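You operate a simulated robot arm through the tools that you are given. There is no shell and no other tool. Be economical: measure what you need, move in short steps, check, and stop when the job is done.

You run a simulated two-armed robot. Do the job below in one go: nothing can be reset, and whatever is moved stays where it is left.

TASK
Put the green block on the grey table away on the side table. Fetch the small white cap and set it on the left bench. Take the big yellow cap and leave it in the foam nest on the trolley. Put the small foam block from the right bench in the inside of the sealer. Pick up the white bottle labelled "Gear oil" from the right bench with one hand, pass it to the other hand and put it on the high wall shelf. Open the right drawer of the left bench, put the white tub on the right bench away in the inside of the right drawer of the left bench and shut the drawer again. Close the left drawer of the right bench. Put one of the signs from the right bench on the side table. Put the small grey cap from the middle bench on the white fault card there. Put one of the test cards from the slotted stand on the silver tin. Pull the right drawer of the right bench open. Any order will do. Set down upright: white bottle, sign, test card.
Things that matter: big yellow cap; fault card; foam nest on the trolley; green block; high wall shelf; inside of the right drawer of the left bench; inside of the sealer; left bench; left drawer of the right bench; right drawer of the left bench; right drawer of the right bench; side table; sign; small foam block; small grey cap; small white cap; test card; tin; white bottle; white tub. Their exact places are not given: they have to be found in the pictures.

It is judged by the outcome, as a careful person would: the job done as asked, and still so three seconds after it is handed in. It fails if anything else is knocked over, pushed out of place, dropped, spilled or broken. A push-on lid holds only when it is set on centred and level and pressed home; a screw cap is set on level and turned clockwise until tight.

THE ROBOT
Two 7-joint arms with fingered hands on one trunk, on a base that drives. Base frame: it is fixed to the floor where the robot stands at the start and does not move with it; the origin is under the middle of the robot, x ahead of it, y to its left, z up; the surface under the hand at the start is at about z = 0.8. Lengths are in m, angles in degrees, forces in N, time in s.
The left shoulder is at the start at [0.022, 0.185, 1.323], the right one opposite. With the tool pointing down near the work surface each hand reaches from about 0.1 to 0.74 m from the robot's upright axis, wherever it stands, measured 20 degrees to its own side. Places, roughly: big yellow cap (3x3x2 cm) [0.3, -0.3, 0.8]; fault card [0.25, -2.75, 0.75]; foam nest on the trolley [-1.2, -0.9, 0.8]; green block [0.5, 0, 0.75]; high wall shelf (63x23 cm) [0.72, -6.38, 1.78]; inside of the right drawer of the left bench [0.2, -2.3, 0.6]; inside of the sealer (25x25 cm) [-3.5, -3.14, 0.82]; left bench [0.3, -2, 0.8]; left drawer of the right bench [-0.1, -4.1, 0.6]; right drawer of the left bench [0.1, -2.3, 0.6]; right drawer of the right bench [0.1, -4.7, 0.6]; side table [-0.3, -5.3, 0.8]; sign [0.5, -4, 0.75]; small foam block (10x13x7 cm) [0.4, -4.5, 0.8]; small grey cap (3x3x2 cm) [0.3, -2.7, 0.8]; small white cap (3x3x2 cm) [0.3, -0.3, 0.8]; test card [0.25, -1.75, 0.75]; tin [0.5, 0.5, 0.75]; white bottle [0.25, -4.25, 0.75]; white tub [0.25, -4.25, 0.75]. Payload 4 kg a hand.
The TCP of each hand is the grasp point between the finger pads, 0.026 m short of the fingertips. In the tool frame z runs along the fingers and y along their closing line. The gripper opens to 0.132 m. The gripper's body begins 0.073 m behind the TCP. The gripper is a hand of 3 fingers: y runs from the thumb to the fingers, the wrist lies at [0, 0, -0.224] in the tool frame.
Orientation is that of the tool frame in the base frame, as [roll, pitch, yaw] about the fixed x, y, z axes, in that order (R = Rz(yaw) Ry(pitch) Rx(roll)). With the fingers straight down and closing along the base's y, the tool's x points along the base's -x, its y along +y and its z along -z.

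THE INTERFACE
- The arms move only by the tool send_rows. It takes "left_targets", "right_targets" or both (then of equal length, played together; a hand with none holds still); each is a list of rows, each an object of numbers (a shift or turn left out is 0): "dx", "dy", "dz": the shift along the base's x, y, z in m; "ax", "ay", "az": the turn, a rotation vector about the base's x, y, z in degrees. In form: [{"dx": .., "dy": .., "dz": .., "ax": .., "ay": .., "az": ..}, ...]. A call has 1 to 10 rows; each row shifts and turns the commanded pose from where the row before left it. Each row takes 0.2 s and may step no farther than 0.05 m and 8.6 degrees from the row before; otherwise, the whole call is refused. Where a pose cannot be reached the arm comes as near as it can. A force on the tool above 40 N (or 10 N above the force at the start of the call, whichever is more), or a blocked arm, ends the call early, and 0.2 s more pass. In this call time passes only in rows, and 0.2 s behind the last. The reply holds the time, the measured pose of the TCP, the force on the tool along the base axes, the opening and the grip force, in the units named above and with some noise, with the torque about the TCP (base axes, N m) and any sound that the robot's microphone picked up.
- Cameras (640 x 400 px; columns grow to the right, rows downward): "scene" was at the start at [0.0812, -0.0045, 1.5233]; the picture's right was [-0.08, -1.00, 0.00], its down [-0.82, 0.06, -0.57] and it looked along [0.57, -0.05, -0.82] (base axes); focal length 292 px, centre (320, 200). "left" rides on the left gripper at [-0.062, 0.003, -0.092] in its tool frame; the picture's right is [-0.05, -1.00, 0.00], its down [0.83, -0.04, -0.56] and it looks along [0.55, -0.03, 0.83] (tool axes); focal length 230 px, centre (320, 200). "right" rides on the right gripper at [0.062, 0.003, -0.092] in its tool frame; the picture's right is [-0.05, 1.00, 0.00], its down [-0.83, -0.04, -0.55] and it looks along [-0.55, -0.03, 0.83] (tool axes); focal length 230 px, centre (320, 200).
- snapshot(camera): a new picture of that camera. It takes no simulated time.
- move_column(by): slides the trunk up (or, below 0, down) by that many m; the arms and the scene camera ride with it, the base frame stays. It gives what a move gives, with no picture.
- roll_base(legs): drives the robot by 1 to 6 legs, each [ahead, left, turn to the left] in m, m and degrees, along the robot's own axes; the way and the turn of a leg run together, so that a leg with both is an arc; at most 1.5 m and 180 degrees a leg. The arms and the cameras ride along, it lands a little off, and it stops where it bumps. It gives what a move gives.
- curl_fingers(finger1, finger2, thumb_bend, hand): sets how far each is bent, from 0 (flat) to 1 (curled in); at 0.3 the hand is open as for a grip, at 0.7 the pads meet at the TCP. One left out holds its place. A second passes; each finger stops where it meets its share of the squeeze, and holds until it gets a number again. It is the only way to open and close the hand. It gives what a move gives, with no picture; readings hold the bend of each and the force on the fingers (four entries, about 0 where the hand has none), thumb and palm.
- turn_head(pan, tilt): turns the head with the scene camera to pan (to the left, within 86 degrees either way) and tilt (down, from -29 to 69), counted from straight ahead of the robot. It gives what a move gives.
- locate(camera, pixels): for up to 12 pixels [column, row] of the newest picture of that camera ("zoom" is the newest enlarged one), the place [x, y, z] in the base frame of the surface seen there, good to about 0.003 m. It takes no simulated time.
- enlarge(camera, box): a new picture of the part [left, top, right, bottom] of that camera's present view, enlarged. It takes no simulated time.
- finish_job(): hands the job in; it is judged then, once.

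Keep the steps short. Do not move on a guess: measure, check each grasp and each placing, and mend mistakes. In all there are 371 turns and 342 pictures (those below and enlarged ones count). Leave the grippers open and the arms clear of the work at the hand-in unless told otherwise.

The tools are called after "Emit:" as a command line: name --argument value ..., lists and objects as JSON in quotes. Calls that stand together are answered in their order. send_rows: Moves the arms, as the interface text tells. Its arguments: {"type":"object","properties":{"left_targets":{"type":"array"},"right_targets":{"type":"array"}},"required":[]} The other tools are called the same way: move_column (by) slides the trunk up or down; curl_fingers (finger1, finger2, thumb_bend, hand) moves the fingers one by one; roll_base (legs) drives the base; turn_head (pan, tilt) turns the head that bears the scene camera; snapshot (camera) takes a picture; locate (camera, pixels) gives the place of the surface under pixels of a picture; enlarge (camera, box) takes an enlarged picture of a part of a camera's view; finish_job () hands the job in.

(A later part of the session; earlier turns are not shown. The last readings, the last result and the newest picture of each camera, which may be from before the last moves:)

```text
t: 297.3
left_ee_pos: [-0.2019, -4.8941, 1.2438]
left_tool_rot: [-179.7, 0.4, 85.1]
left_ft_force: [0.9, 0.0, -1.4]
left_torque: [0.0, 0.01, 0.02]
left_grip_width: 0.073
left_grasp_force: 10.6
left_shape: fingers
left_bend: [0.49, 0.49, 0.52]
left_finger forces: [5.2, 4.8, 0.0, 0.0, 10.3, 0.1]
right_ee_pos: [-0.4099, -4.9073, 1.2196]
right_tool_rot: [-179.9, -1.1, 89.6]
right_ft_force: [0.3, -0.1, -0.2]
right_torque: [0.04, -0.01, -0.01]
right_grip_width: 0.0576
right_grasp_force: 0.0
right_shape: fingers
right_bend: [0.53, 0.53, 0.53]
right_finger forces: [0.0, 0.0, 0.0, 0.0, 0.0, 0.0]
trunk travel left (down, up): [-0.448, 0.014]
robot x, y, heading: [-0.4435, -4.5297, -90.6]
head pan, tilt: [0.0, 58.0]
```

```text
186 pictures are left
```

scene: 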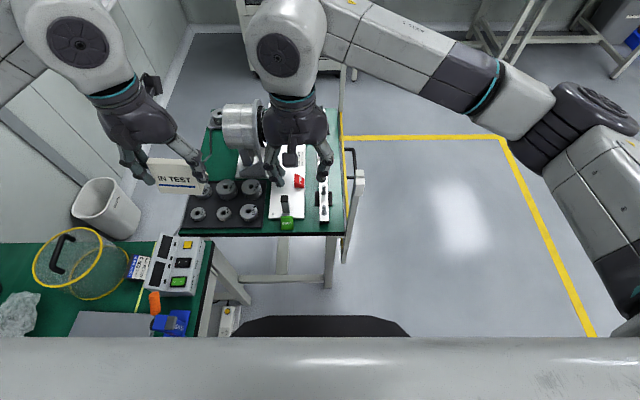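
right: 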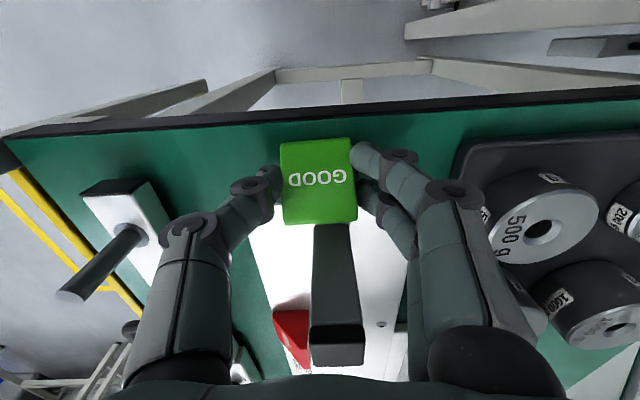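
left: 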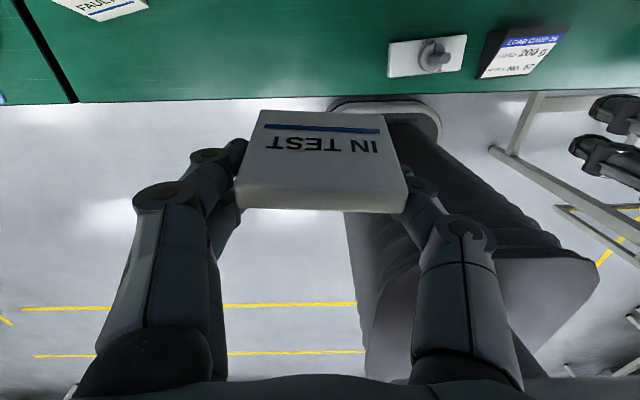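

I move the right hand out of the way, then the left over the target (−0.4075, −5.032).

Emit:
send_rows --right_targets '[{"dx": -0.045}, {"dx": -0.045}, {"dx": -0.045}, {"dx": -0.045}, {"dx": -0.045}, {"dy": 0.045}, {"dy": 0.045}, {"dy": 0.045}]'

Emit:
send_rows --left_targets '[{"dx": -0.04, "dy": -0.028, "az": 2.5}, {"dx": -0.04, "dy": -0.028, "az": 2.5}, {"dx": -0.04, "dy": -0.028}, {"dx": -0.04, "dy": -0.027}, {"dx": -0.04, "dy": -0.027}, {"dx": -0.0055}, {"dz": -0.05}, {"dz": -0.05}, {"dz": -0.05}, {"dz": -0.05}]'

Emit:
snapshot --camera "scene"

```text
t: 299.1
left_ee_pos: [-0.201, -4.8901, 1.2443]
left_tool_rot: [-180.0, 0.7, 85.0]
left_ft_force: [-0.2, 0.4, -1.5]
left_torque: [-0.03, 0.0, -0.03]
left_grip_width: 0.0728
left_grasp_force: 9.9
left_shape: fingers
left_bend: [0.49, 0.49, 0.52]
left_finger forces: [5.1, 4.8, 0.1, 0.0, 10.3, 0.1]
right_ee_pos: [-0.6375, -4.7673, 1.2224]
right_tool_rot: [-180.0, -0.9, 89.4]
right_ft_force: [0.2, 0.4, -0.6]
right_torque: [-0.02, -0.02, 0.0]
right_grip_width: 0.0576
right_grasp_force: 0.1
right_shape: fingers
right_bend: [0.53, 0.53, 0.53]
right_finger forces: [0.0, 0.0, 0.0, 0.0, 0.1, 0.1]
trunk travel left (down, up): [-0.448, 0.014]
robot x, y, heading: [-0.4382, -4.5314, -90.6]
head pan, tilt: [0.0, 58.0]
```

```text
t: 301.3
left_ee_pos: [-0.4057, -5.0349, 1.0456]
left_tool_rot: [-179.9, 0.5, 89.9]
left_ft_force: [0.0, -0.1, 0.2]
left_torque: [-0.01, 0.0, -0.02]
left_grip_width: 0.073
left_grasp_force: 9.7
left_shape: fingers
left_bend: [0.49, 0.49, 0.52]
left_finger forces: [5.3, 4.8, 0.0, 0.0, 10.1, 0.0]
right_ee_pos: [-0.6372, -4.7691, 1.2208]
right_tool_rot: [179.9, -0.9, 89.5]
right_ft_force: [0.9, 0.8, -0.4]
right_torque: [-0.03, -0.02, -0.03]
right_grip_width: 0.0576
right_grasp_force: 0.1
right_shape: fingers
right_bend: [0.53, 0.53, 0.53]
right_finger forces: [0.0, 0.0, 0.0, 0.0, 0.1, 0.0]
trunk travel left (down, up): [-0.448, 0.014]
robot x, y, heading: [-0.4403, -4.5336, -90.8]
head pan, tilt: [0.0, 58.0]
```

```text
185 pictures are left
```

scene: 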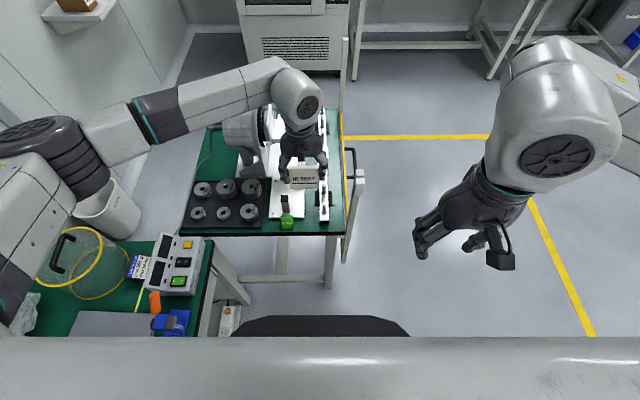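

Emit:
send_rows --left_targets '[{"dz": -0.05}, {"dz": -0.05}, {"dz": -0.05}, {"dz": -0.04}]'

Emit:
enlarge --camera "scene" --box '[230, 130, 370, 250]'

Emit:
snapshot --camera "left"

```text
t: 302.3
left_ee_pos: [-0.4025, -5.0302, 0.8531]
left_tool_rot: [-179.9, 0.6, 90.0]
left_ft_force: [0.5, 0.6, -0.6]
left_torque: [0.04, 0.0, -0.02]
left_grip_width: 0.0728
left_grasp_force: 10.3
left_shape: fingers
left_bend: [0.49, 0.49, 0.52]
left_finger forces: [5.2, 4.7, 0.0, 0.0, 10.0, 0.0]
right_ee_pos: [-0.6375, -4.7677, 1.2208]
right_tool_rot: [179.9, -0.8, 89.6]
right_ft_force: [-0.1, -0.8, -0.4]
right_torque: [-0.01, 0.0, -0.04]
right_grip_width: 0.0577
right_grasp_force: 0.1
right_shape: fingers
right_bend: [0.53, 0.53, 0.53]
right_finger forces: [0.0, 0.0, 0.1, 0.0, 0.0, 0.1]
trunk travel left (down, up): [-0.448, 0.014]
robot x, y, heading: [-0.4374, -4.5328, -90.5]
head pan, tilt: [0.0, 58.0]
```

```text
3.33 times, centred on (300, 190) of scene
```

zoom: 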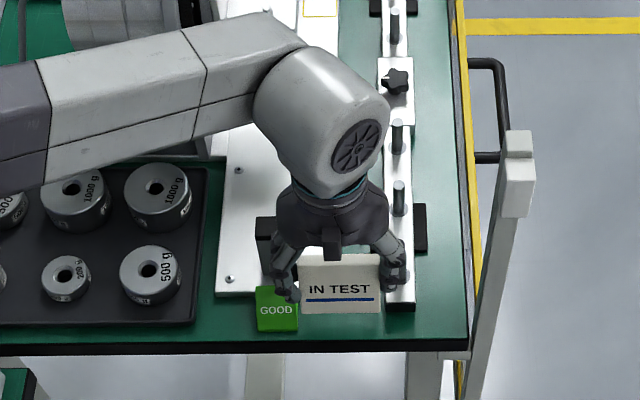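

```text
183 pictures are left
```

left: 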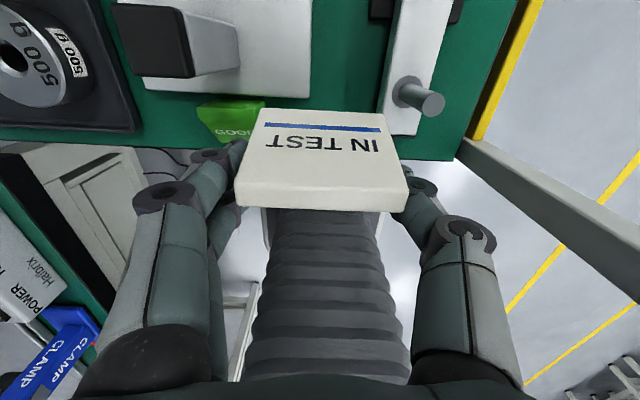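

Emit:
locate --camera "zoom" --pixels '[[260, 300], [296, 325], [275, 295], [302, 305], [376, 310], [380, 260], [410, 300], [300, 345], [390, 340], [390, 300]]'

```text
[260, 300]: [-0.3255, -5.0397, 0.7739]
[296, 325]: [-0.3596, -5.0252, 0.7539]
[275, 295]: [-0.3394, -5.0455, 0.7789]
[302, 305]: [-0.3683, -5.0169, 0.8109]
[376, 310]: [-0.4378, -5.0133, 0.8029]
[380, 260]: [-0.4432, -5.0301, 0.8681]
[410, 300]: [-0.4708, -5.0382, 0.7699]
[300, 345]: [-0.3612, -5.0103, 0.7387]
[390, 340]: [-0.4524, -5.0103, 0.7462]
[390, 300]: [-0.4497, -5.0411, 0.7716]
```

Block right edge x=−0.360, rail left edge x=−0.4485. I fine-align the sign: 8 mm toward −x and 4 mm inward, then lower.

Emit:
send_rows --left_targets '[{"dx": -0.008, "dy": -0.004}, {"dz": -0.02}, {"dz": -0.015}, {"dz": -0.008}]'

Emit:
enlarge --camera "scene" --box '[250, 190, 350, 250]'

Emit:
snapshot --camera "left"

```text
t: 303.3
left_ee_pos: [-0.4151, -5.0337, 0.8139]
left_tool_rot: [-179.7, 0.6, 90.1]
left_ft_force: [2.9, 1.4, 11.1]
left_torque: [-0.06, 0.31, 0.02]
left_grip_width: 0.0725
left_grasp_force: 11.7
left_shape: fingers
left_bend: [0.49, 0.49, 0.52]
left_finger forces: [6.5, 5.1, 0.1, 0.0, 10.7, 0.0]
right_ee_pos: [-0.6373, -4.7663, 1.2228]
right_tool_rot: [-180.0, -0.9, 89.6]
right_ft_force: [-0.1, 0.9, -0.1]
right_torque: [0.02, -0.02, -0.01]
right_grip_width: 0.0579
right_grasp_force: 0.1
right_shape: fingers
right_bend: [0.53, 0.53, 0.53]
right_finger forces: [0.0, 0.0, 0.0, 0.0, 0.0, 0.0]
trunk travel left (down, up): [-0.448, 0.014]
robot x, y, heading: [-0.4433, -4.5276, -90.8]
head pan, tilt: [0.0, 58.0]
```

```text
6.40 times, centred on (300, 220) of scene
```

zoom: 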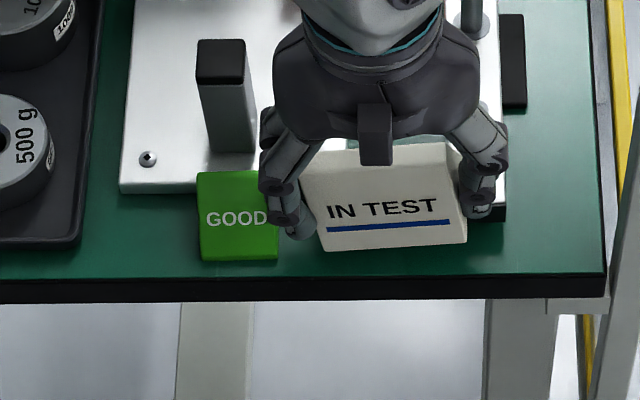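

```text
181 pictures are left
```

left: 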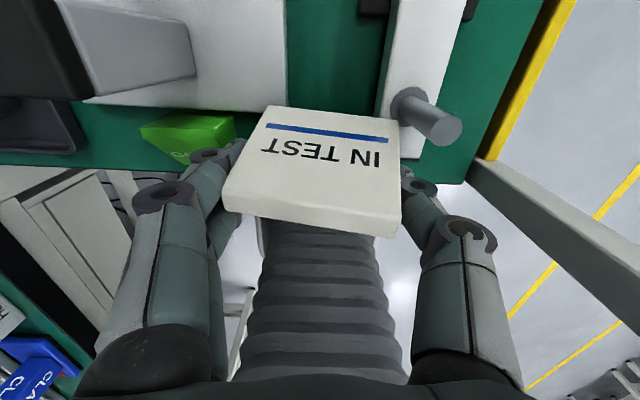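

The sign caught the rail corner and twisted slightly. I lift 2 cm and re-measure.

Emit:
send_rows --left_targets '[{"dz": 0.012}, {"dz": 0.012}, {"dx": 0.004}]'

Emit:
enlarge --camera "scene" --box '[250, 180, 350, 250]'

Emit:
locate --camera "zoom" --pixels '[[330, 235], [400, 235], [450, 228], [325, 180], [440, 170], [340, 240], [455, 235], [465, 215], [380, 240], [200, 265], [270, 260]]'

Emit:
snapshot --camera "left"

```text
t: 304.1
left_ee_pos: [-0.4106, -5.0357, 0.8349]
left_tool_rot: [-180.0, 0.6, 90.2]
left_ft_force: [-0.1, 0.0, -0.8]
left_torque: [-0.03, -0.01, -0.03]
left_grip_width: 0.0726
left_grasp_force: 10.1
left_shape: fingers
left_bend: [0.5, 0.49, 0.52]
left_finger forces: [5.2, 4.7, 0.0, 0.0, 9.7, 0.0]
right_ee_pos: [-0.6371, -4.767, 1.2213]
right_tool_rot: [180.0, -0.9, 89.6]
right_ft_force: [-0.2, -0.7, 0.1]
right_torque: [-0.01, 0.04, 0.0]
right_grip_width: 0.0577
right_grasp_force: 0.0
right_shape: fingers
right_bend: [0.53, 0.53, 0.53]
right_finger forces: [0.0, 0.1, 0.1, 0.1, 0.0, 0.0]
trunk travel left (down, up): [-0.448, 0.014]
robot x, y, heading: [-0.4424, -4.5355, -90.6]
head pan, tilt: [0.0, 58.0]
```

```text
5.71 times, centred on (300, 215) of scene
```

zoom: 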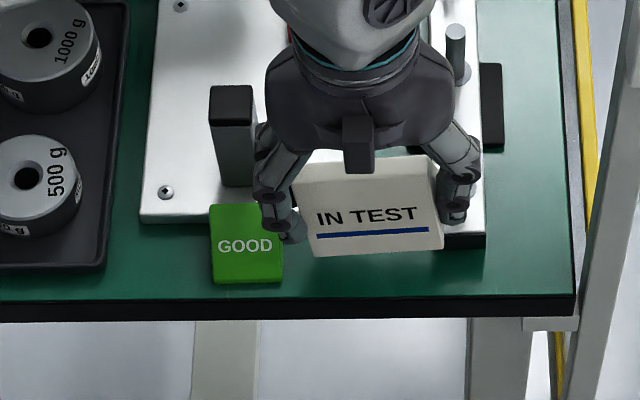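

```text
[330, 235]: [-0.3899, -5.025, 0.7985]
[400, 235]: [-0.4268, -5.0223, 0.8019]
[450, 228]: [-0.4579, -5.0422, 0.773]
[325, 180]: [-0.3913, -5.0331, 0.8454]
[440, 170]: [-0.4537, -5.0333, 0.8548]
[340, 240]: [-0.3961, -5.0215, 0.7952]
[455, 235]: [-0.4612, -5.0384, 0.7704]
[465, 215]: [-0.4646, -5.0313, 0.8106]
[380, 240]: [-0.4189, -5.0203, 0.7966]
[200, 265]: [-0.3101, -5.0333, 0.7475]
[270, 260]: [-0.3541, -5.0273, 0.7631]
```

```text
179 pictures are left
```

left: 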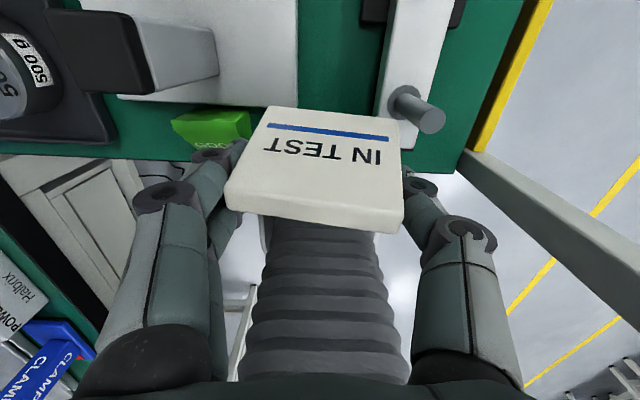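

The sign tipped ~5° (right end up) and sits 4 mm off. I correct with a −5° roll and +4 mm x, then lower.

Emit:
send_rows --left_targets '[{"dx": 0.004, "ay": -5}]'

Emit:
enlarge --camera "scene" --box '[260, 190, 340, 245]'

Emit:
locate --camera "zoom" --pixels '[[340, 245], [420, 243], [460, 240], [380, 245], [475, 235], [320, 243], [120, 280], [200, 290], [510, 270], [490, 270]]'

```text
t: 304.5
left_ee_pos: [-0.4086, -5.0347, 0.8354]
left_tool_rot: [175.0, 0.5, 90.0]
left_ft_force: [-0.1, 0.2, -0.8]
left_torque: [0.01, 0.02, 0.0]
left_grip_width: 0.0727
left_grasp_force: 9.7
left_shape: fingers
left_bend: [0.5, 0.49, 0.52]
left_finger forces: [5.3, 4.7, 0.1, 0.0, 9.7, 0.0]
right_ee_pos: [-0.6375, -4.7674, 1.2217]
right_tool_rot: [-179.9, -0.8, 89.7]
right_ft_force: [-0.6, -0.4, -0.4]
right_torque: [-0.01, -0.01, 0.01]
right_grip_width: 0.0576
right_grasp_force: 0.2
right_shape: fingers
right_bend: [0.53, 0.53, 0.53]
right_finger forces: [0.0, 0.0, 0.0, 0.0, 0.0, 0.0]
trunk travel left (down, up): [-0.448, 0.014]
robot x, y, heading: [-0.4419, -4.5329, -90.9]
head pan, tilt: [0.0, 58.0]
```

```text
7.27 times, centred on (300, 218) of scene
```

zoom: 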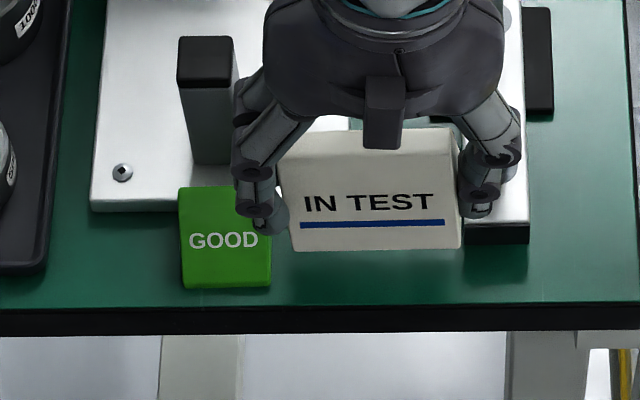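

```text
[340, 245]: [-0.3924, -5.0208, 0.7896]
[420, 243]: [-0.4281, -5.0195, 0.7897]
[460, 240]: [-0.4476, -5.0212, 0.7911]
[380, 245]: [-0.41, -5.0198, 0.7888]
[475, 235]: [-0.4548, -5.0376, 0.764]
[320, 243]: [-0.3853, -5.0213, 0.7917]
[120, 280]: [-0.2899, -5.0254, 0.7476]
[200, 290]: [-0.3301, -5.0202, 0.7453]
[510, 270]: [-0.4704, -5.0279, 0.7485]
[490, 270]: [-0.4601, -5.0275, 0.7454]
```

Level now. There's only a narrow fit; I shift 2 mm and lower slowly watching forces.

Emit:
send_rows --left_targets '[{"dx": 0.002, "dy": 0.003}, {"dz": -0.012}, {"dz": -0.006}]'

Emit:
enlarge --camera "scene" --box '[260, 190, 340, 245]'

```text
t: 305.3
left_ee_pos: [-0.405, -5.0303, 0.817]
left_tool_rot: [175.0, 0.5, 90.0]
left_ft_force: [-0.9, -0.1, -0.6]
left_torque: [0.01, 0.03, 0.0]
left_grip_width: 0.0724
left_grasp_force: 9.8
left_shape: fingers
left_bend: [0.5, 0.49, 0.52]
left_finger forces: [5.2, 4.6, 0.0, 0.0, 9.7, 0.0]
right_ee_pos: [-0.6363, -4.7686, 1.2211]
right_tool_rot: [-179.9, -0.8, 89.6]
right_ft_force: [1.1, -0.1, 0.9]
right_torque: [0.01, 0.0, 0.0]
right_grip_width: 0.0577
right_grasp_force: 0.1
right_shape: fingers
right_bend: [0.53, 0.53, 0.53]
right_finger forces: [0.0, 0.0, 0.0, 0.0, 0.1, 0.0]
trunk travel left (down, up): [-0.448, 0.014]
robot x, y, heading: [-0.4411, -4.531, -90.7]
head pan, tilt: [0.0, 58.0]
```

```text
7.27 times, centred on (300, 218) of scene
```

zoom: 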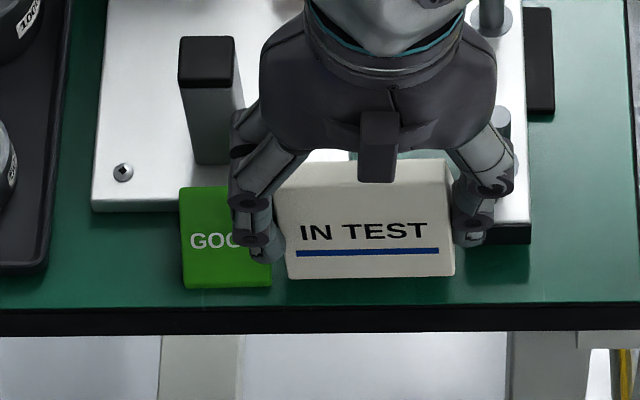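

Emit:
send_rows --left_targets '[{"dz": -0.005}, {"dz": -0.005}]'

Emit:
enlarge --camera "scene" --box '[260, 190, 340, 245]'

Emit:
snapshot --camera "left"

```text
t: 305.9
left_ee_pos: [-0.4064, -5.0311, 0.8086]
left_tool_rot: [175.2, 0.5, 89.9]
left_ft_force: [-0.5, 0.9, 0.3]
left_torque: [-0.02, -0.03, 0.0]
left_grip_width: 0.0726
left_grasp_force: 9.8
left_shape: fingers
left_bend: [0.5, 0.49, 0.52]
left_finger forces: [5.8, 4.5, 0.0, 0.1, 9.7, 0.1]
right_ee_pos: [-0.637, -4.7678, 1.2225]
right_tool_rot: [180.0, -0.9, 89.7]
right_ft_force: [0.7, 0.1, -0.4]
right_torque: [-0.01, -0.04, 0.01]
right_grip_width: 0.0576
right_grasp_force: 0.1
right_shape: fingers
right_bend: [0.53, 0.53, 0.53]
right_finger forces: [0.0, 0.0, 0.0, 0.0, 0.0, 0.0]
trunk travel left (down, up): [-0.448, 0.014]
robot x, y, heading: [-0.4443, -4.5339, -90.8]
head pan, tilt: [0.0, 58.0]
```

```text
7.27 times, centred on (300, 218) of scene
```

zoom: 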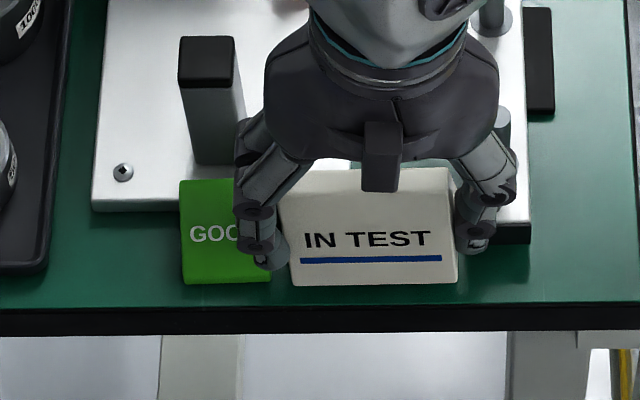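

```text
175 pictures are left
```

left: 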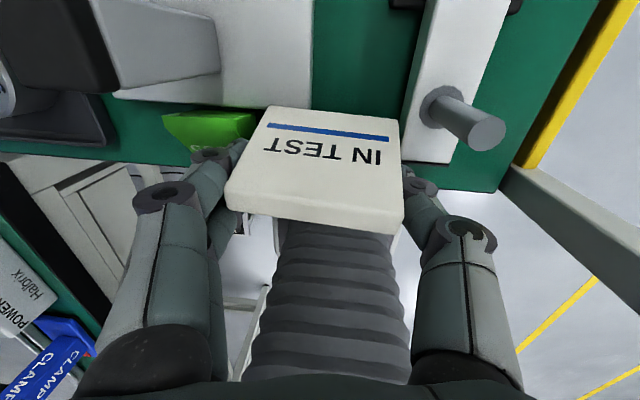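

Emit:
send_rows --left_targets '[{"dz": -0.005, "dx": 0.001}, {"dz": -0.004}]'

Emit:
enlarge --camera "scene" --box '[260, 190, 340, 245]'

```text
t: 306.5
left_ee_pos: [-0.4059, -5.0248, 0.7999]
left_tool_rot: [175.1, 0.6, 90.0]
left_ft_force: [-2.0, 20.5, 37.7]
left_torque: [-0.06, -1.8, 1.0]
left_grip_width: 0.0733
left_grasp_force: 28.1
left_shape: fingers
left_bend: [0.56, 0.49, 0.52]
left_finger forces: [42.8, 5.0, 0.0, 0.0, 7.8, 0.1]
right_ee_pos: [-0.6382, -4.7623, 1.2228]
right_tool_rot: [-180.0, -0.7, 89.6]
right_ft_force: [-0.1, -0.2, -0.8]
right_torque: [-0.02, 0.0, -0.01]
right_grip_width: 0.0574
right_grasp_force: 0.0
right_shape: fingers
right_bend: [0.53, 0.53, 0.53]
right_finger forces: [0.0, 0.1, 0.0, 0.0, 0.0, 0.0]
trunk travel left (down, up): [-0.448, 0.014]
robot x, y, heading: [-0.4437, -4.5324, -90.5]
head pan, tilt: [0.0, 58.0]
```

```text
7.27 times, centred on (300, 218) of scene
```

zoom: 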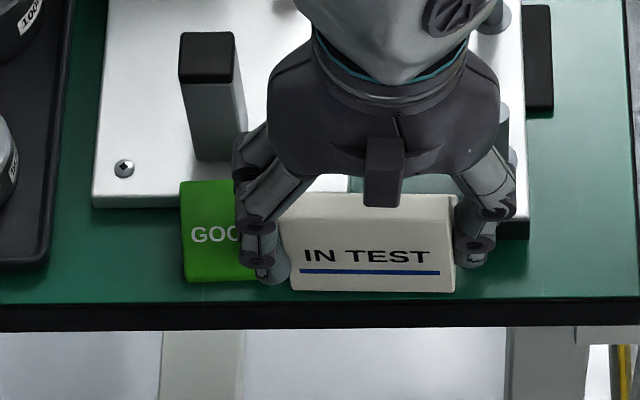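

The finger presses on the block (43 N). I raise 1.5 cm, shift 4 mm toward the rail (4–5 mm spare there) and retry.

Emit:
send_rows --left_targets '[{"dz": 0.01}, {"dz": 0.01}, {"dx": -0.0035, "dy": -0.005}]'

Emit:
enlarge --camera "scene" --box '[260, 190, 340, 245]'

Emit:
locate --camera "zoom" --pixels '[[190, 270], [225, 195], [250, 275], [300, 262], [450, 260], [262, 272], [215, 230], [235, 270]]'

```text
t: 307.3
left_ee_pos: [-0.4059, -5.0347, 0.8174]
left_tool_rot: [175.1, 0.5, 90.0]
left_ft_force: [-0.3, 0.4, -0.8]
left_torque: [0.0, 0.0, 0.04]
left_grip_width: 0.0724
left_grasp_force: 9.1
left_shape: fingers
left_bend: [0.51, 0.5, 0.52]
left_finger forces: [5.0, 4.1, 0.1, 0.0, 9.6, 0.0]
right_ee_pos: [-0.6369, -4.7669, 1.222]
right_tool_rot: [-179.9, -0.7, 89.6]
right_ft_force: [0.3, 0.3, 1.4]
right_torque: [-0.03, 0.04, -0.01]
right_grip_width: 0.0576
right_grasp_force: 0.0
right_shape: fingers
right_bend: [0.53, 0.53, 0.53]
right_finger forces: [0.0, 0.0, 0.0, 0.0, 0.1, 0.0]
trunk travel left (down, up): [-0.448, 0.014]
robot x, y, heading: [-0.4442, -4.5349, -90.4]
head pan, tilt: [0.0, 58.0]
```

```text
7.27 times, centred on (300, 218) of scene
```

zoom: 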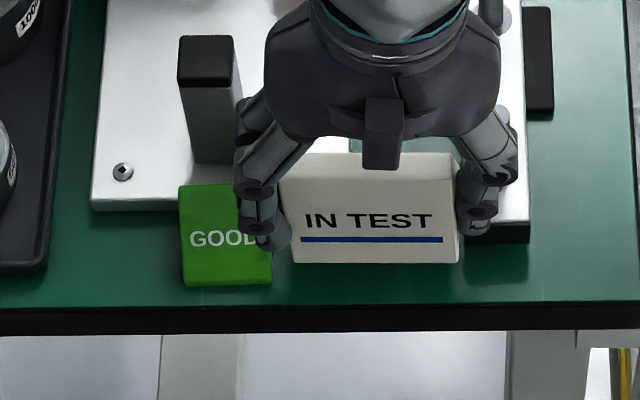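

```text
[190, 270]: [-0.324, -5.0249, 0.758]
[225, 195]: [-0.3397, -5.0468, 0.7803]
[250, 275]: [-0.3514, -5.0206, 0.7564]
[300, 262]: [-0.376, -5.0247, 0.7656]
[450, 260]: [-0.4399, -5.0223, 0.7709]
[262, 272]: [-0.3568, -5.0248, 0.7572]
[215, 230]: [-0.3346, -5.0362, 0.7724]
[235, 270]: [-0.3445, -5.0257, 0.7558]
```

Not enough room for the finger. I'll first shift the green block ~2 cm left with the right hand. Left hand goes up and aside.

Emit:
send_rows --left_targets '[{"dz": 0.05}, {"dz": 0.05}, {"dz": 0.05}, {"dz": 0.05}, {"dz": 0.05}, {"dx": 0.045, "dy": 0.02}, {"dx": 0.045, "dy": 0.02}, {"dx": 0.045, "dy": 0.02}, {"dx": 0.045, "dy": 0.02}, {"dx": 0.045, "dy": 0.02}]'

Emit:
send_rows --left_targets '[{"dx": 0.045}, {"dx": 0.045}, {"dz": 0.04}, {"dz": 0.04}, {}, {}, {}]' --right_targets '[{"dx": 0.035, "dy": -0.033, "ay": -0.5}, {"dx": 0.035, "dy": -0.033}, {"dx": 0.035, "dy": -0.033}, {"dx": 0.035, "dy": -0.033}, {"dx": 0.035, "dy": -0.033}, {"dx": 0.035, "dy": -0.033}, {"dx": 0.035, "dy": -0.033}]'

Emit:
send_rows --right_targets '[{"dx": 0.045, "dy": -0.01}, {"dx": 0.008, "dy": -0.03}, {"dz": -0.05}, {"dz": -0.05}, {"dz": -0.05}, {"dz": -0.05}, {"dz": -0.05}]'

Emit:
snapshot --camera "scene"

```text
t: 309.5
left_ee_pos: [-0.1818, -4.9329, 1.0678]
left_tool_rot: [175.2, 0.6, 89.9]
left_ft_force: [-0.5, -0.1, -0.7]
left_torque: [-0.02, 0.03, 0.02]
left_grip_width: 0.0722
left_grasp_force: 9.2
left_shape: fingers
left_bend: [0.5, 0.5, 0.52]
left_finger forces: [5.0, 3.8, 0.1, 0.1, 9.2, 0.0]
right_ee_pos: [-0.6345, -4.7663, 1.2226]
right_tool_rot: [-180.0, -0.8, 89.5]
right_ft_force: [0.0, 0.5, -0.1]
right_torque: [-0.01, 0.01, 0.0]
right_grip_width: 0.0578
right_grasp_force: 0.0
right_shape: fingers
right_bend: [0.53, 0.53, 0.53]
right_finger forces: [0.0, 0.0, 0.0, 0.1, 0.1, 0.0]
trunk travel left (down, up): [-0.448, 0.014]
robot x, y, heading: [-0.4448, -4.5346, -90.6]
head pan, tilt: [0.0, 58.0]
```

```text
t: 311.1
left_ee_pos: [-0.0919, -4.9348, 1.1468]
left_tool_rot: [175.2, 0.5, 90.0]
left_ft_force: [0.5, -0.1, -0.5]
left_torque: [0.04, 0.01, 0.0]
left_grip_width: 0.0722
left_grasp_force: 9.0
left_shape: fingers
left_bend: [0.5, 0.5, 0.52]
left_finger forces: [4.9, 3.7, 0.0, 0.0, 9.0, 0.1]
right_ee_pos: [-0.3852, -5.0029, 1.2218]
right_tool_rot: [179.6, -1.1, 89.5]
right_ft_force: [0.2, 0.2, -0.4]
right_torque: [-0.03, 0.0, -0.03]
right_grip_width: 0.0576
right_grasp_force: 0.0
right_shape: fingers
right_bend: [0.53, 0.53, 0.53]
right_finger forces: [0.0, 0.1, 0.0, 0.1, 0.0, 0.1]
trunk travel left (down, up): [-0.448, 0.014]
robot x, y, heading: [-0.4419, -4.5315, -90.7]
head pan, tilt: [0.0, 58.0]
```

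```text
t: 312.7
left_ee_pos: [-0.0935, -4.9339, 1.1482]
left_tool_rot: [175.3, 0.5, 90.0]
left_ft_force: [-0.5, -0.5, -0.4]
left_torque: [-0.02, 0.03, 0.01]
left_grip_width: 0.072
left_grasp_force: 8.6
left_shape: fingers
left_bend: [0.5, 0.5, 0.52]
left_finger forces: [5.0, 3.7, 0.0, 0.0, 9.1, 0.0]
right_ee_pos: [-0.3407, -5.041, 0.9696]
right_tool_rot: [179.6, -0.8, 89.6]
right_ft_force: [-0.2, -0.8, 0.0]
right_torque: [-0.01, 0.01, 0.0]
right_grip_width: 0.0578
right_grasp_force: 0.1
right_shape: fingers
right_bend: [0.53, 0.53, 0.53]
right_finger forces: [0.0, 0.0, 0.0, 0.0, 0.0, 0.0]
trunk travel left (down, up): [-0.448, 0.014]
robot x, y, heading: [-0.4423, -4.5344, -90.6]
head pan, tilt: [0.0, 58.0]
```

```text
172 pictures are left
```

scene: 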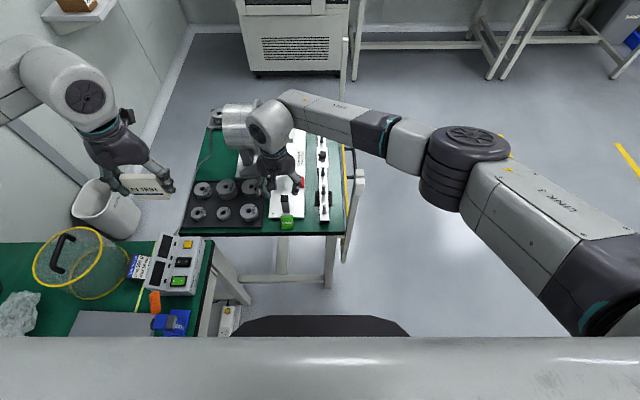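

Emit:
send_rows --right_targets '[{"dz": -0.05}, {"dz": -0.05}, {"dz": -0.04}]'

Emit:
snapshot --camera "right"

Emit:
snapshot --camera "scene"

Emit:
locate --camera "scene" --pixels '[[345, 130], [355, 140], [350, 160], [358, 170], [375, 150]]'

```text
t: 313.7
left_ee_pos: [-0.0949, -4.9354, 1.1487]
left_tool_rot: [175.1, 0.5, 90.0]
left_ft_force: [-0.2, -0.1, -0.4]
left_torque: [-0.01, 0.0, 0.01]
left_grip_width: 0.0723
left_grasp_force: 8.9
left_shape: fingers
left_bend: [0.5, 0.5, 0.52]
left_finger forces: [5.0, 3.6, 0.0, 0.0, 9.1, 0.1]
right_ee_pos: [-0.3792, -5.0562, 0.826]
right_tool_rot: [-179.5, -0.4, 87.9]
right_ft_force: [0.6, 0.5, 0.2]
right_torque: [0.0, -0.03, 0.01]
right_grip_width: 0.0576
right_grasp_force: 0.0
right_shape: fingers
right_bend: [0.53, 0.53, 0.53]
right_finger forces: [0.0, 0.0, 0.0, 0.0, 0.1, 0.0]
right hand out of reach, approached as far as the arm can: row 3
trunk travel left (down, up): [-0.448, 0.014]
robot x, y, heading: [-0.4376, -4.5288, -90.8]
head pan, tilt: [0.0, 58.0]
stopped in row 3 (right hand): the arm was blocked; the commanded pose is now the measured one
```

```text
171 pictures are left
```

right: 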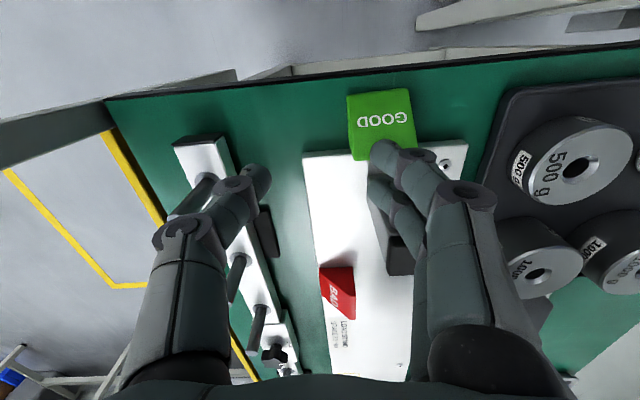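

```text
170 pictures are left
```

scene: 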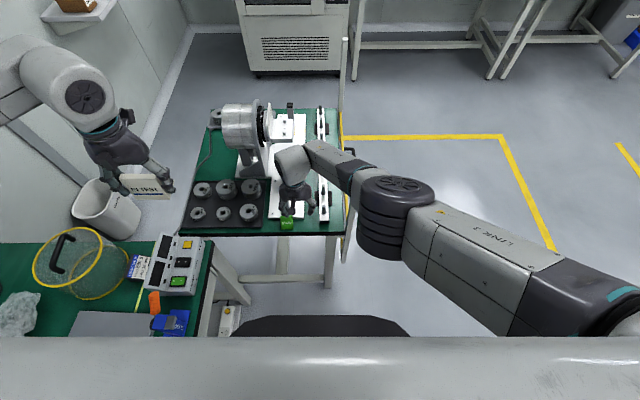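

```text
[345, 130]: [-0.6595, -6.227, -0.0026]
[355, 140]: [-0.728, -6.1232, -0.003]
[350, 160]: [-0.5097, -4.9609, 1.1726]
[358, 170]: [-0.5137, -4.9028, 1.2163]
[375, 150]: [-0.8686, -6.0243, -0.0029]
```

Blocked by the post again from this stance. I lift and shift the base left 7 cm (as when it worked).

Emit:
send_rows --right_targets '[{"dz": 0.05}, {"dz": 0.05}, {"dx": 0.02}]'

Emit:
roll_base --legs '[[-0.0, 0.07, 0]]'

Emit:
snapshot --camera "scene"

```text
t: 314.5
left_ee_pos: [-0.091, -4.9328, 1.1474]
left_tool_rot: [175.3, 0.5, 89.9]
left_ft_force: [0.6, -0.3, -1.0]
left_torque: [-0.02, 0.03, -0.01]
left_grip_width: 0.0722
left_grasp_force: 8.9
left_shape: fingers
left_bend: [0.5, 0.5, 0.52]
left_finger forces: [4.9, 3.8, 0.0, 0.0, 9.1, 0.0]
right_ee_pos: [-0.3548, -5.0533, 0.9283]
right_tool_rot: [-179.5, -0.3, 88.0]
right_ft_force: [-0.3, -0.1, -0.3]
right_torque: [0.0, -0.02, -0.01]
right_grip_width: 0.0576
right_grasp_force: 0.1
right_shape: fingers
right_bend: [0.53, 0.53, 0.53]
right_finger forces: [0.0, 0.1, 0.0, 0.1, 0.0, 0.1]
trunk travel left (down, up): [-0.448, 0.014]
robot x, y, heading: [-0.4418, -4.5353, -90.4]
head pan, tilt: [0.0, 58.0]
```

```text
t: 315.5
left_ee_pos: [-0.0323, -4.9347, 1.1508]
left_tool_rot: [174.9, 0.4, 89.9]
left_ft_force: [-0.8, 0.3, -0.6]
left_torque: [0.01, -0.06, 0.01]
left_grip_width: 0.0723
left_grasp_force: 8.6
left_shape: fingers
left_bend: [0.5, 0.5, 0.52]
left_finger forces: [5.0, 3.7, 0.0, 0.0, 9.1, 0.0]
right_ee_pos: [-0.2935, -5.0551, 0.9287]
right_tool_rot: [-179.7, -0.5, 88.0]
right_ft_force: [-0.9, -0.9, -0.1]
right_torque: [0.0, -0.03, -0.03]
right_grip_width: 0.0577
right_grasp_force: 0.1
right_shape: fingers
right_bend: [0.53, 0.53, 0.53]
right_finger forces: [0.1, 0.0, 0.0, 0.1, 0.0, 0.0]
trunk travel left (down, up): [-0.448, 0.014]
robot x, y, heading: [-0.375, -4.5327, -90.7]
head pan, tilt: [0.0, 58.0]
```

```text
169 pictures are left
```

scene: 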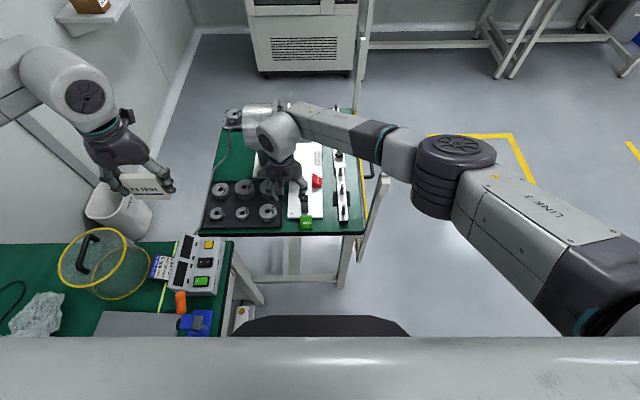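

Emit:
send_rows --right_targets '[{"dx": -0.023, "dy": 0.006, "az": 2}, {"dx": -0.023, "dy": 0.006}, {"dz": -0.04}, {"dz": -0.04}, {"dz": -0.02}]'

Emit:
snapshot --camera "right"

```text
t: 316.7
left_ee_pos: [-0.0287, -4.9347, 1.1487]
left_tool_rot: [175.1, 0.5, 89.9]
left_ft_force: [0.7, -0.9, 0.0]
left_torque: [0.04, -0.01, 0.0]
left_grip_width: 0.0723
left_grasp_force: 8.7
left_shape: fingers
left_bend: [0.5, 0.5, 0.52]
left_finger forces: [5.0, 3.7, 0.0, 0.1, 9.0, 0.0]
right_ee_pos: [-0.3368, -5.0443, 0.829]
right_tool_rot: [-179.4, -0.4, 90.0]
right_ft_force: [-0.1, -0.1, 0.5]
right_torque: [-0.02, 0.0, -0.02]
right_grip_width: 0.0575
right_grasp_force: 0.0
right_shape: fingers
right_bend: [0.53, 0.53, 0.53]
right_finger forces: [0.1, 0.1, 0.0, 0.1, 0.1, 0.0]
trunk travel left (down, up): [-0.448, 0.014]
robot x, y, heading: [-0.3751, -4.5369, -90.6]
head pan, tilt: [0.0, 58.0]
```

```text
168 pictures are left
```

right: 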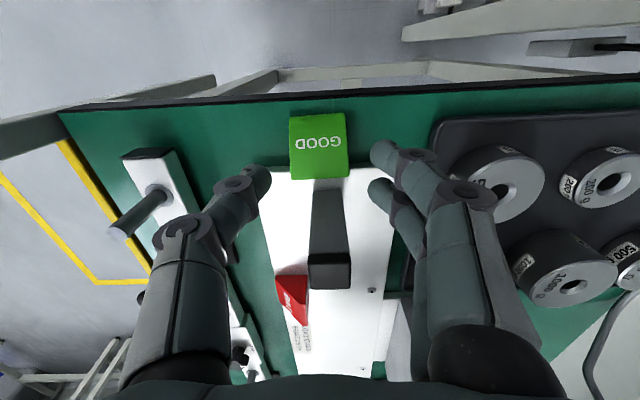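

Emit:
move_column --by -0.037

Emit:
snapshot --camera "right"

```text
t: 317.5
left_ee_pos: [-0.0261, -4.9348, 1.1123]
left_tool_rot: [175.2, 0.6, 90.0]
left_ft_force: [0.3, -0.4, 1.2]
left_torque: [0.02, 0.02, 0.01]
left_grip_width: 0.0724
left_grasp_force: 8.9
left_shape: fingers
left_bend: [0.5, 0.5, 0.52]
left_finger forces: [5.0, 3.6, 0.0, 0.0, 9.1, 0.0]
right_ee_pos: [-0.3342, -5.043, 0.7904]
right_tool_rot: [-179.3, -0.4, 90.0]
right_ft_force: [-0.1, -0.1, 0.7]
right_torque: [0.02, -0.02, 0.05]
right_grip_width: 0.0576
right_grasp_force: 0.1
right_shape: fingers
right_bend: [0.53, 0.53, 0.53]
right_finger forces: [0.0, 0.4, 0.0, 0.0, 0.0, 0.0]
trunk travel left (down, up): [-0.411, 0.051]
robot x, y, heading: [-0.3695, -4.5351, -90.7]
head pan, tilt: [0.0, 58.0]
```

```text
167 pictures are left
```

right: 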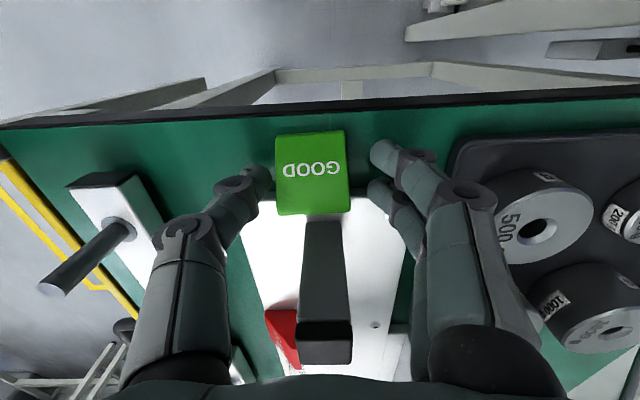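

I grip the block lightly and slide it 2 cm to the left (+x).

Emit:
curl_fingers --hand "right" --finger1 0.63 --finger2 0.63 --thumb_bend 0.63

Emit:
send_rows --right_targets '[{"dz": 0.003}, {"dx": 0.01, "dy": 0.002}, {"dx": 0.01}]'

Emit:
snapshot --camera "right"

```text
t: 318.5
left_ee_pos: [-0.0272, -4.9348, 1.1121]
left_tool_rot: [175.2, 0.5, 89.9]
left_ft_force: [-0.2, -0.2, -0.3]
left_torque: [0.0, 0.01, -0.01]
left_grip_width: 0.0723
left_grasp_force: 8.7
left_shape: fingers
left_bend: [0.5, 0.5, 0.52]
left_finger forces: [5.0, 3.8, 0.1, 0.1, 9.1, 0.1]
right_ee_pos: [-0.3344, -5.0426, 0.7916]
right_tool_rot: [-179.5, -0.4, 90.0]
right_ft_force: [-0.1, 0.7, 0.6]
right_torque: [0.0, 0.0, 0.0]
right_grip_width: 0.039
right_grasp_force: 5.9
right_shape: fingers
right_bend: [0.59, 0.59, 0.6]
right_finger forces: [2.9, 3.0, 0.0, 0.0, 5.9, 0.1]
trunk travel left (down, up): [-0.411, 0.051]
robot x, y, heading: [-0.3743, -4.5336, -90.9]
head pan, tilt: [0.0, 58.0]
```

```text
t: 319.3
left_ee_pos: [-0.0262, -4.9348, 1.1112]
left_tool_rot: [175.2, 0.5, 89.9]
left_ft_force: [-0.3, -0.8, -0.3]
left_torque: [-0.02, 0.05, 0.04]
left_grip_width: 0.0723
left_grasp_force: 8.8
left_shape: fingers
left_bend: [0.5, 0.5, 0.52]
left_finger forces: [5.1, 3.7, 0.0, 0.1, 9.1, 0.0]
right_ee_pos: [-0.3147, -5.0419, 0.7944]
right_tool_rot: [-179.4, -0.4, 90.1]
right_ft_force: [-0.1, 0.7, 0.5]
right_torque: [-0.01, -0.02, -0.02]
right_grip_width: 0.0388
right_grasp_force: 5.3
right_shape: fingers
right_bend: [0.59, 0.59, 0.6]
right_finger forces: [2.6, 3.0, 0.0, 0.0, 5.7, 0.0]
trunk travel left (down, up): [-0.411, 0.051]
robot x, y, heading: [-0.3691, -4.5341, -90.7]
head pan, tilt: [0.0, 58.0]
```

```text
166 pictures are left
```

right: 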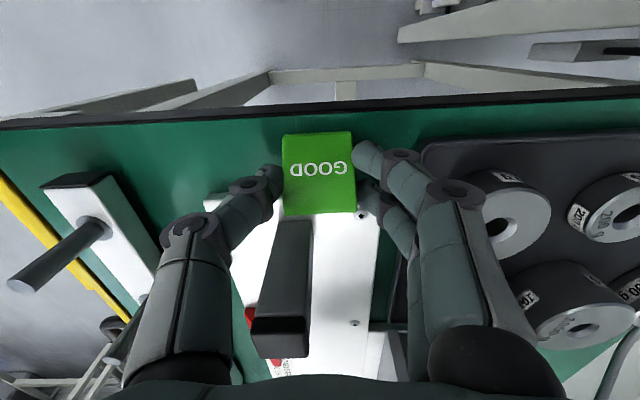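

Emit:
send_rows --right_targets '[{"dz": -0.003}]'

Emit:
curl_fingers --hand "right" --finger1 0.56 --finger2 0.56 --thumb_bend 0.54

Emit:
send_rows --right_targets '[{"dz": 0.02}, {"dz": 0.04}, {"dz": 0.05}, {"dz": 0.05}, {"dz": 0.05}, {"dz": 0.05}, {"dz": 0.05}]'

Emit:
send_rows --right_targets '[{"dx": -0.045}, {"dx": -0.045}, {"dx": -0.045}, {"dx": -0.045}, {"dx": -0.045}, {"dx": -0.045, "dy": 0.02}, {"dy": 0.045}, {"dy": 0.045}, {"dy": 0.045}, {"dy": 0.045}]'

Emit:
enlarge --camera "scene" --box '[200, 150, 380, 260]'

```text
t: 319.7
left_ee_pos: [-0.0265, -4.9351, 1.1108]
left_tool_rot: [175.2, 0.5, 89.9]
left_ft_force: [0.0, -0.4, -0.4]
left_torque: [0.03, -0.02, 0.0]
left_grip_width: 0.072
left_grasp_force: 8.6
left_shape: fingers
left_bend: [0.5, 0.5, 0.52]
left_finger forces: [5.1, 3.6, 0.0, 0.0, 9.2, 0.0]
right_ee_pos: [-0.3145, -5.0425, 0.7904]
right_tool_rot: [-179.5, -0.4, 90.0]
right_ft_force: [-0.3, -0.1, -0.2]
right_torque: [0.02, -0.01, 0.0]
right_grip_width: 0.0388
right_grasp_force: 5.8
right_shape: fingers
right_bend: [0.59, 0.59, 0.6]
right_finger forces: [2.6, 3.0, 0.1, 0.0, 5.9, 0.1]
trunk travel left (down, up): [-0.411, 0.051]
robot x, y, heading: [-0.3745, -4.534, -90.5]
head pan, tilt: [0.0, 58.0]
```

```text
t: 320.7
left_ee_pos: [-0.0271, -4.9339, 1.1117]
left_tool_rot: [175.2, 0.5, 89.9]
left_ft_force: [1.2, -0.5, -0.6]
left_torque: [0.0, 0.02, -0.01]
left_grip_width: 0.0723
left_grasp_force: 9.1
left_shape: fingers
left_bend: [0.5, 0.5, 0.52]
left_finger forces: [5.0, 3.7, 0.0, 0.0, 9.2, 0.0]
right_ee_pos: [-0.3152, -5.0417, 0.7919]
right_tool_rot: [-179.4, -0.4, 90.0]
right_ft_force: [-0.2, 1.4, -0.4]
right_torque: [0.02, 0.01, 0.01]
right_grip_width: 0.0505
right_grasp_force: 0.1
right_shape: fingers
right_bend: [0.56, 0.56, 0.54]
right_finger forces: [0.0, 0.0, 0.0, 0.1, 0.0, 0.0]
trunk travel left (down, up): [-0.411, 0.051]
robot x, y, heading: [-0.373, -4.534, -90.8]
head pan, tilt: [0.0, 58.0]
```

```text
t: 322.3
left_ee_pos: [-0.0266, -4.9349, 1.1118]
left_tool_rot: [175.2, 0.5, 89.9]
left_ft_force: [-0.1, 0.7, -0.3]
left_torque: [-0.01, 0.01, -0.05]
left_grip_width: 0.0723
left_grasp_force: 9.0
left_shape: fingers
left_bend: [0.5, 0.5, 0.52]
left_finger forces: [5.0, 3.7, 0.0, 0.1, 9.0, 0.0]
right_ee_pos: [-0.3136, -5.0404, 1.1007]
right_tool_rot: [-179.4, -0.4, 89.9]
right_ft_force: [-0.5, 0.6, 0.7]
right_torque: [-0.03, 0.0, 0.0]
right_grip_width: 0.0505
right_grasp_force: 0.0
right_shape: fingers
right_bend: [0.56, 0.56, 0.54]
right_finger forces: [0.0, 0.0, 0.0, 0.0, 0.0, 0.0]
trunk travel left (down, up): [-0.411, 0.051]
robot x, y, heading: [-0.3778, -4.5364, -91.0]
head pan, tilt: [0.0, 58.0]
```

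```text
t: 324.5
left_ee_pos: [-0.0273, -4.9331, 1.1121]
left_tool_rot: [175.2, 0.6, 90.1]
left_ft_force: [0.4, 0.0, 0.4]
left_torque: [-0.02, -0.04, -0.01]
left_grip_width: 0.0719
left_grasp_force: 9.0
left_shape: fingers
left_bend: [0.5, 0.5, 0.52]
left_finger forces: [5.0, 3.7, 0.0, 0.0, 9.0, 0.0]
right_ee_pos: [-0.5844, -4.8348, 1.0977]
right_tool_rot: [-179.6, -0.3, 90.0]
right_ft_force: [0.2, 0.1, -0.1]
right_torque: [-0.03, 0.01, 0.0]
right_grip_width: 0.0509
right_grasp_force: 0.1
right_shape: fingers
right_bend: [0.56, 0.56, 0.54]
right_finger forces: [0.0, 0.1, 0.0, 0.1, 0.0, 0.0]
trunk travel left (down, up): [-0.411, 0.051]
robot x, y, heading: [-0.3744, -4.5316, -90.7]
head pan, tilt: [0.0, 58.0]
```

```text
3.56 times, centred on (290, 205) of scene
```

zoom: 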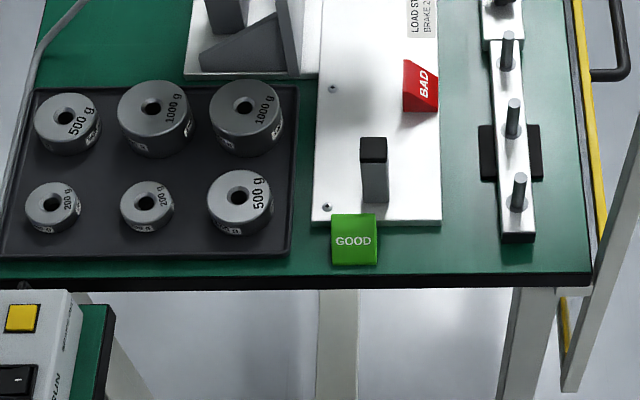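

Now there is room. I bring the sign back to TCP (−0.402, −5.032).

Emit:
send_rows --left_targets '[{"dx": -0.045, "dy": -0.012}, {"dx": -0.045, "dy": -0.012}, {"dx": -0.045, "dy": -0.012}, {"dx": -0.045, "dy": -0.012}, {"dx": -0.045, "dy": -0.012}, {"dx": -0.045, "dy": -0.012}, {"dx": -0.045, "dy": -0.012}, {"dx": -0.045, "dy": -0.012}, {"dx": -0.015, "dy": -0.003}, {"dz": -0.05}]'

Emit:
send_rows --left_targets '[{"dz": -0.05}, {"dz": -0.05}, {"dz": -0.05}, {"dz": -0.05}, {"dz": -0.03}]'

Emit:
enlarge --camera "scene" --box '[250, 180, 370, 250]'

Emit:
locate --camera "zoom" --pixels '[[300, 220], [350, 220], [400, 220], [230, 250], [220, 220], [440, 220], [260, 220]]'

```text
t: 326.7
left_ee_pos: [-0.3999, -5.0337, 1.061]
left_tool_rot: [175.2, 0.4, 90.0]
left_ft_force: [0.3, -0.7, -0.5]
left_torque: [0.04, 0.01, 0.0]
left_grip_width: 0.0721
left_grasp_force: 8.5
left_shape: fingers
left_bend: [0.5, 0.5, 0.52]
left_finger forces: [5.1, 3.6, 0.0, 0.1, 8.9, 0.0]
right_ee_pos: [-0.5848, -4.8379, 1.098]
right_tool_rot: [-179.4, -0.5, 90.0]
right_ft_force: [0.4, -0.2, -0.6]
right_torque: [0.01, 0.0, 0.0]
right_grip_width: 0.0507
right_grasp_force: 0.2
right_shape: fingers
right_bend: [0.56, 0.56, 0.54]
right_finger forces: [0.0, 0.1, 0.0, 0.0, 0.2, 0.0]
trunk travel left (down, up): [-0.411, 0.051]
robot x, y, heading: [-0.3739, -4.5359, -90.8]
head pan, tilt: [0.0, 58.0]
```

```text
t: 327.9
left_ee_pos: [-0.4028, -5.0329, 0.833]
left_tool_rot: [175.1, 0.5, 89.8]
left_ft_force: [1.0, -0.5, -0.4]
left_torque: [0.03, 0.01, -0.02]
left_grip_width: 0.0721
left_grasp_force: 8.9
left_shape: fingers
left_bend: [0.5, 0.51, 0.52]
left_finger forces: [5.0, 3.5, 0.0, 0.0, 8.8, 0.1]
right_ee_pos: [-0.5854, -4.8389, 1.0977]
right_tool_rot: [-179.6, -0.5, 89.9]
right_ft_force: [-0.1, -0.6, 0.6]
right_torque: [-0.03, 0.0, -0.02]
right_grip_width: 0.0507
right_grasp_force: 0.0
right_shape: fingers
right_bend: [0.56, 0.56, 0.54]
right_finger forces: [0.1, 0.0, 0.0, 0.0, 0.1, 0.0]
trunk travel left (down, up): [-0.411, 0.051]
robot x, y, heading: [-0.3732, -4.5317, -90.7]
head pan, tilt: [0.0, 58.0]
```

```text
5.33 times, centred on (310, 215) of scene
```

zoom: 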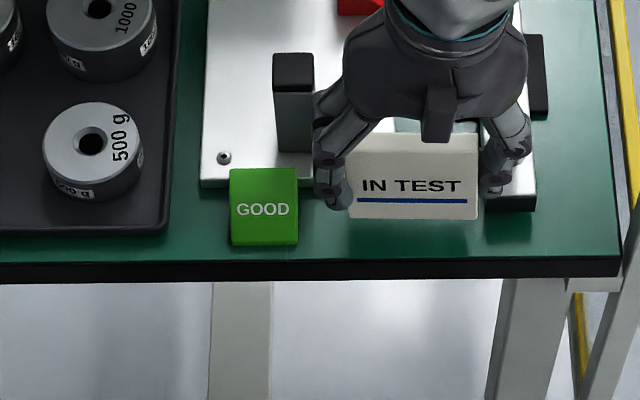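

```text
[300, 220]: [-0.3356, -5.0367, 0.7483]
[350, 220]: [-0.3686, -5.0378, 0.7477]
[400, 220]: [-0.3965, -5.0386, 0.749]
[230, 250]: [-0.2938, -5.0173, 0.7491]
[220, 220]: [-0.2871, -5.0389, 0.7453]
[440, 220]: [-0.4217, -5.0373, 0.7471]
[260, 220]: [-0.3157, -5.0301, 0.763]
```

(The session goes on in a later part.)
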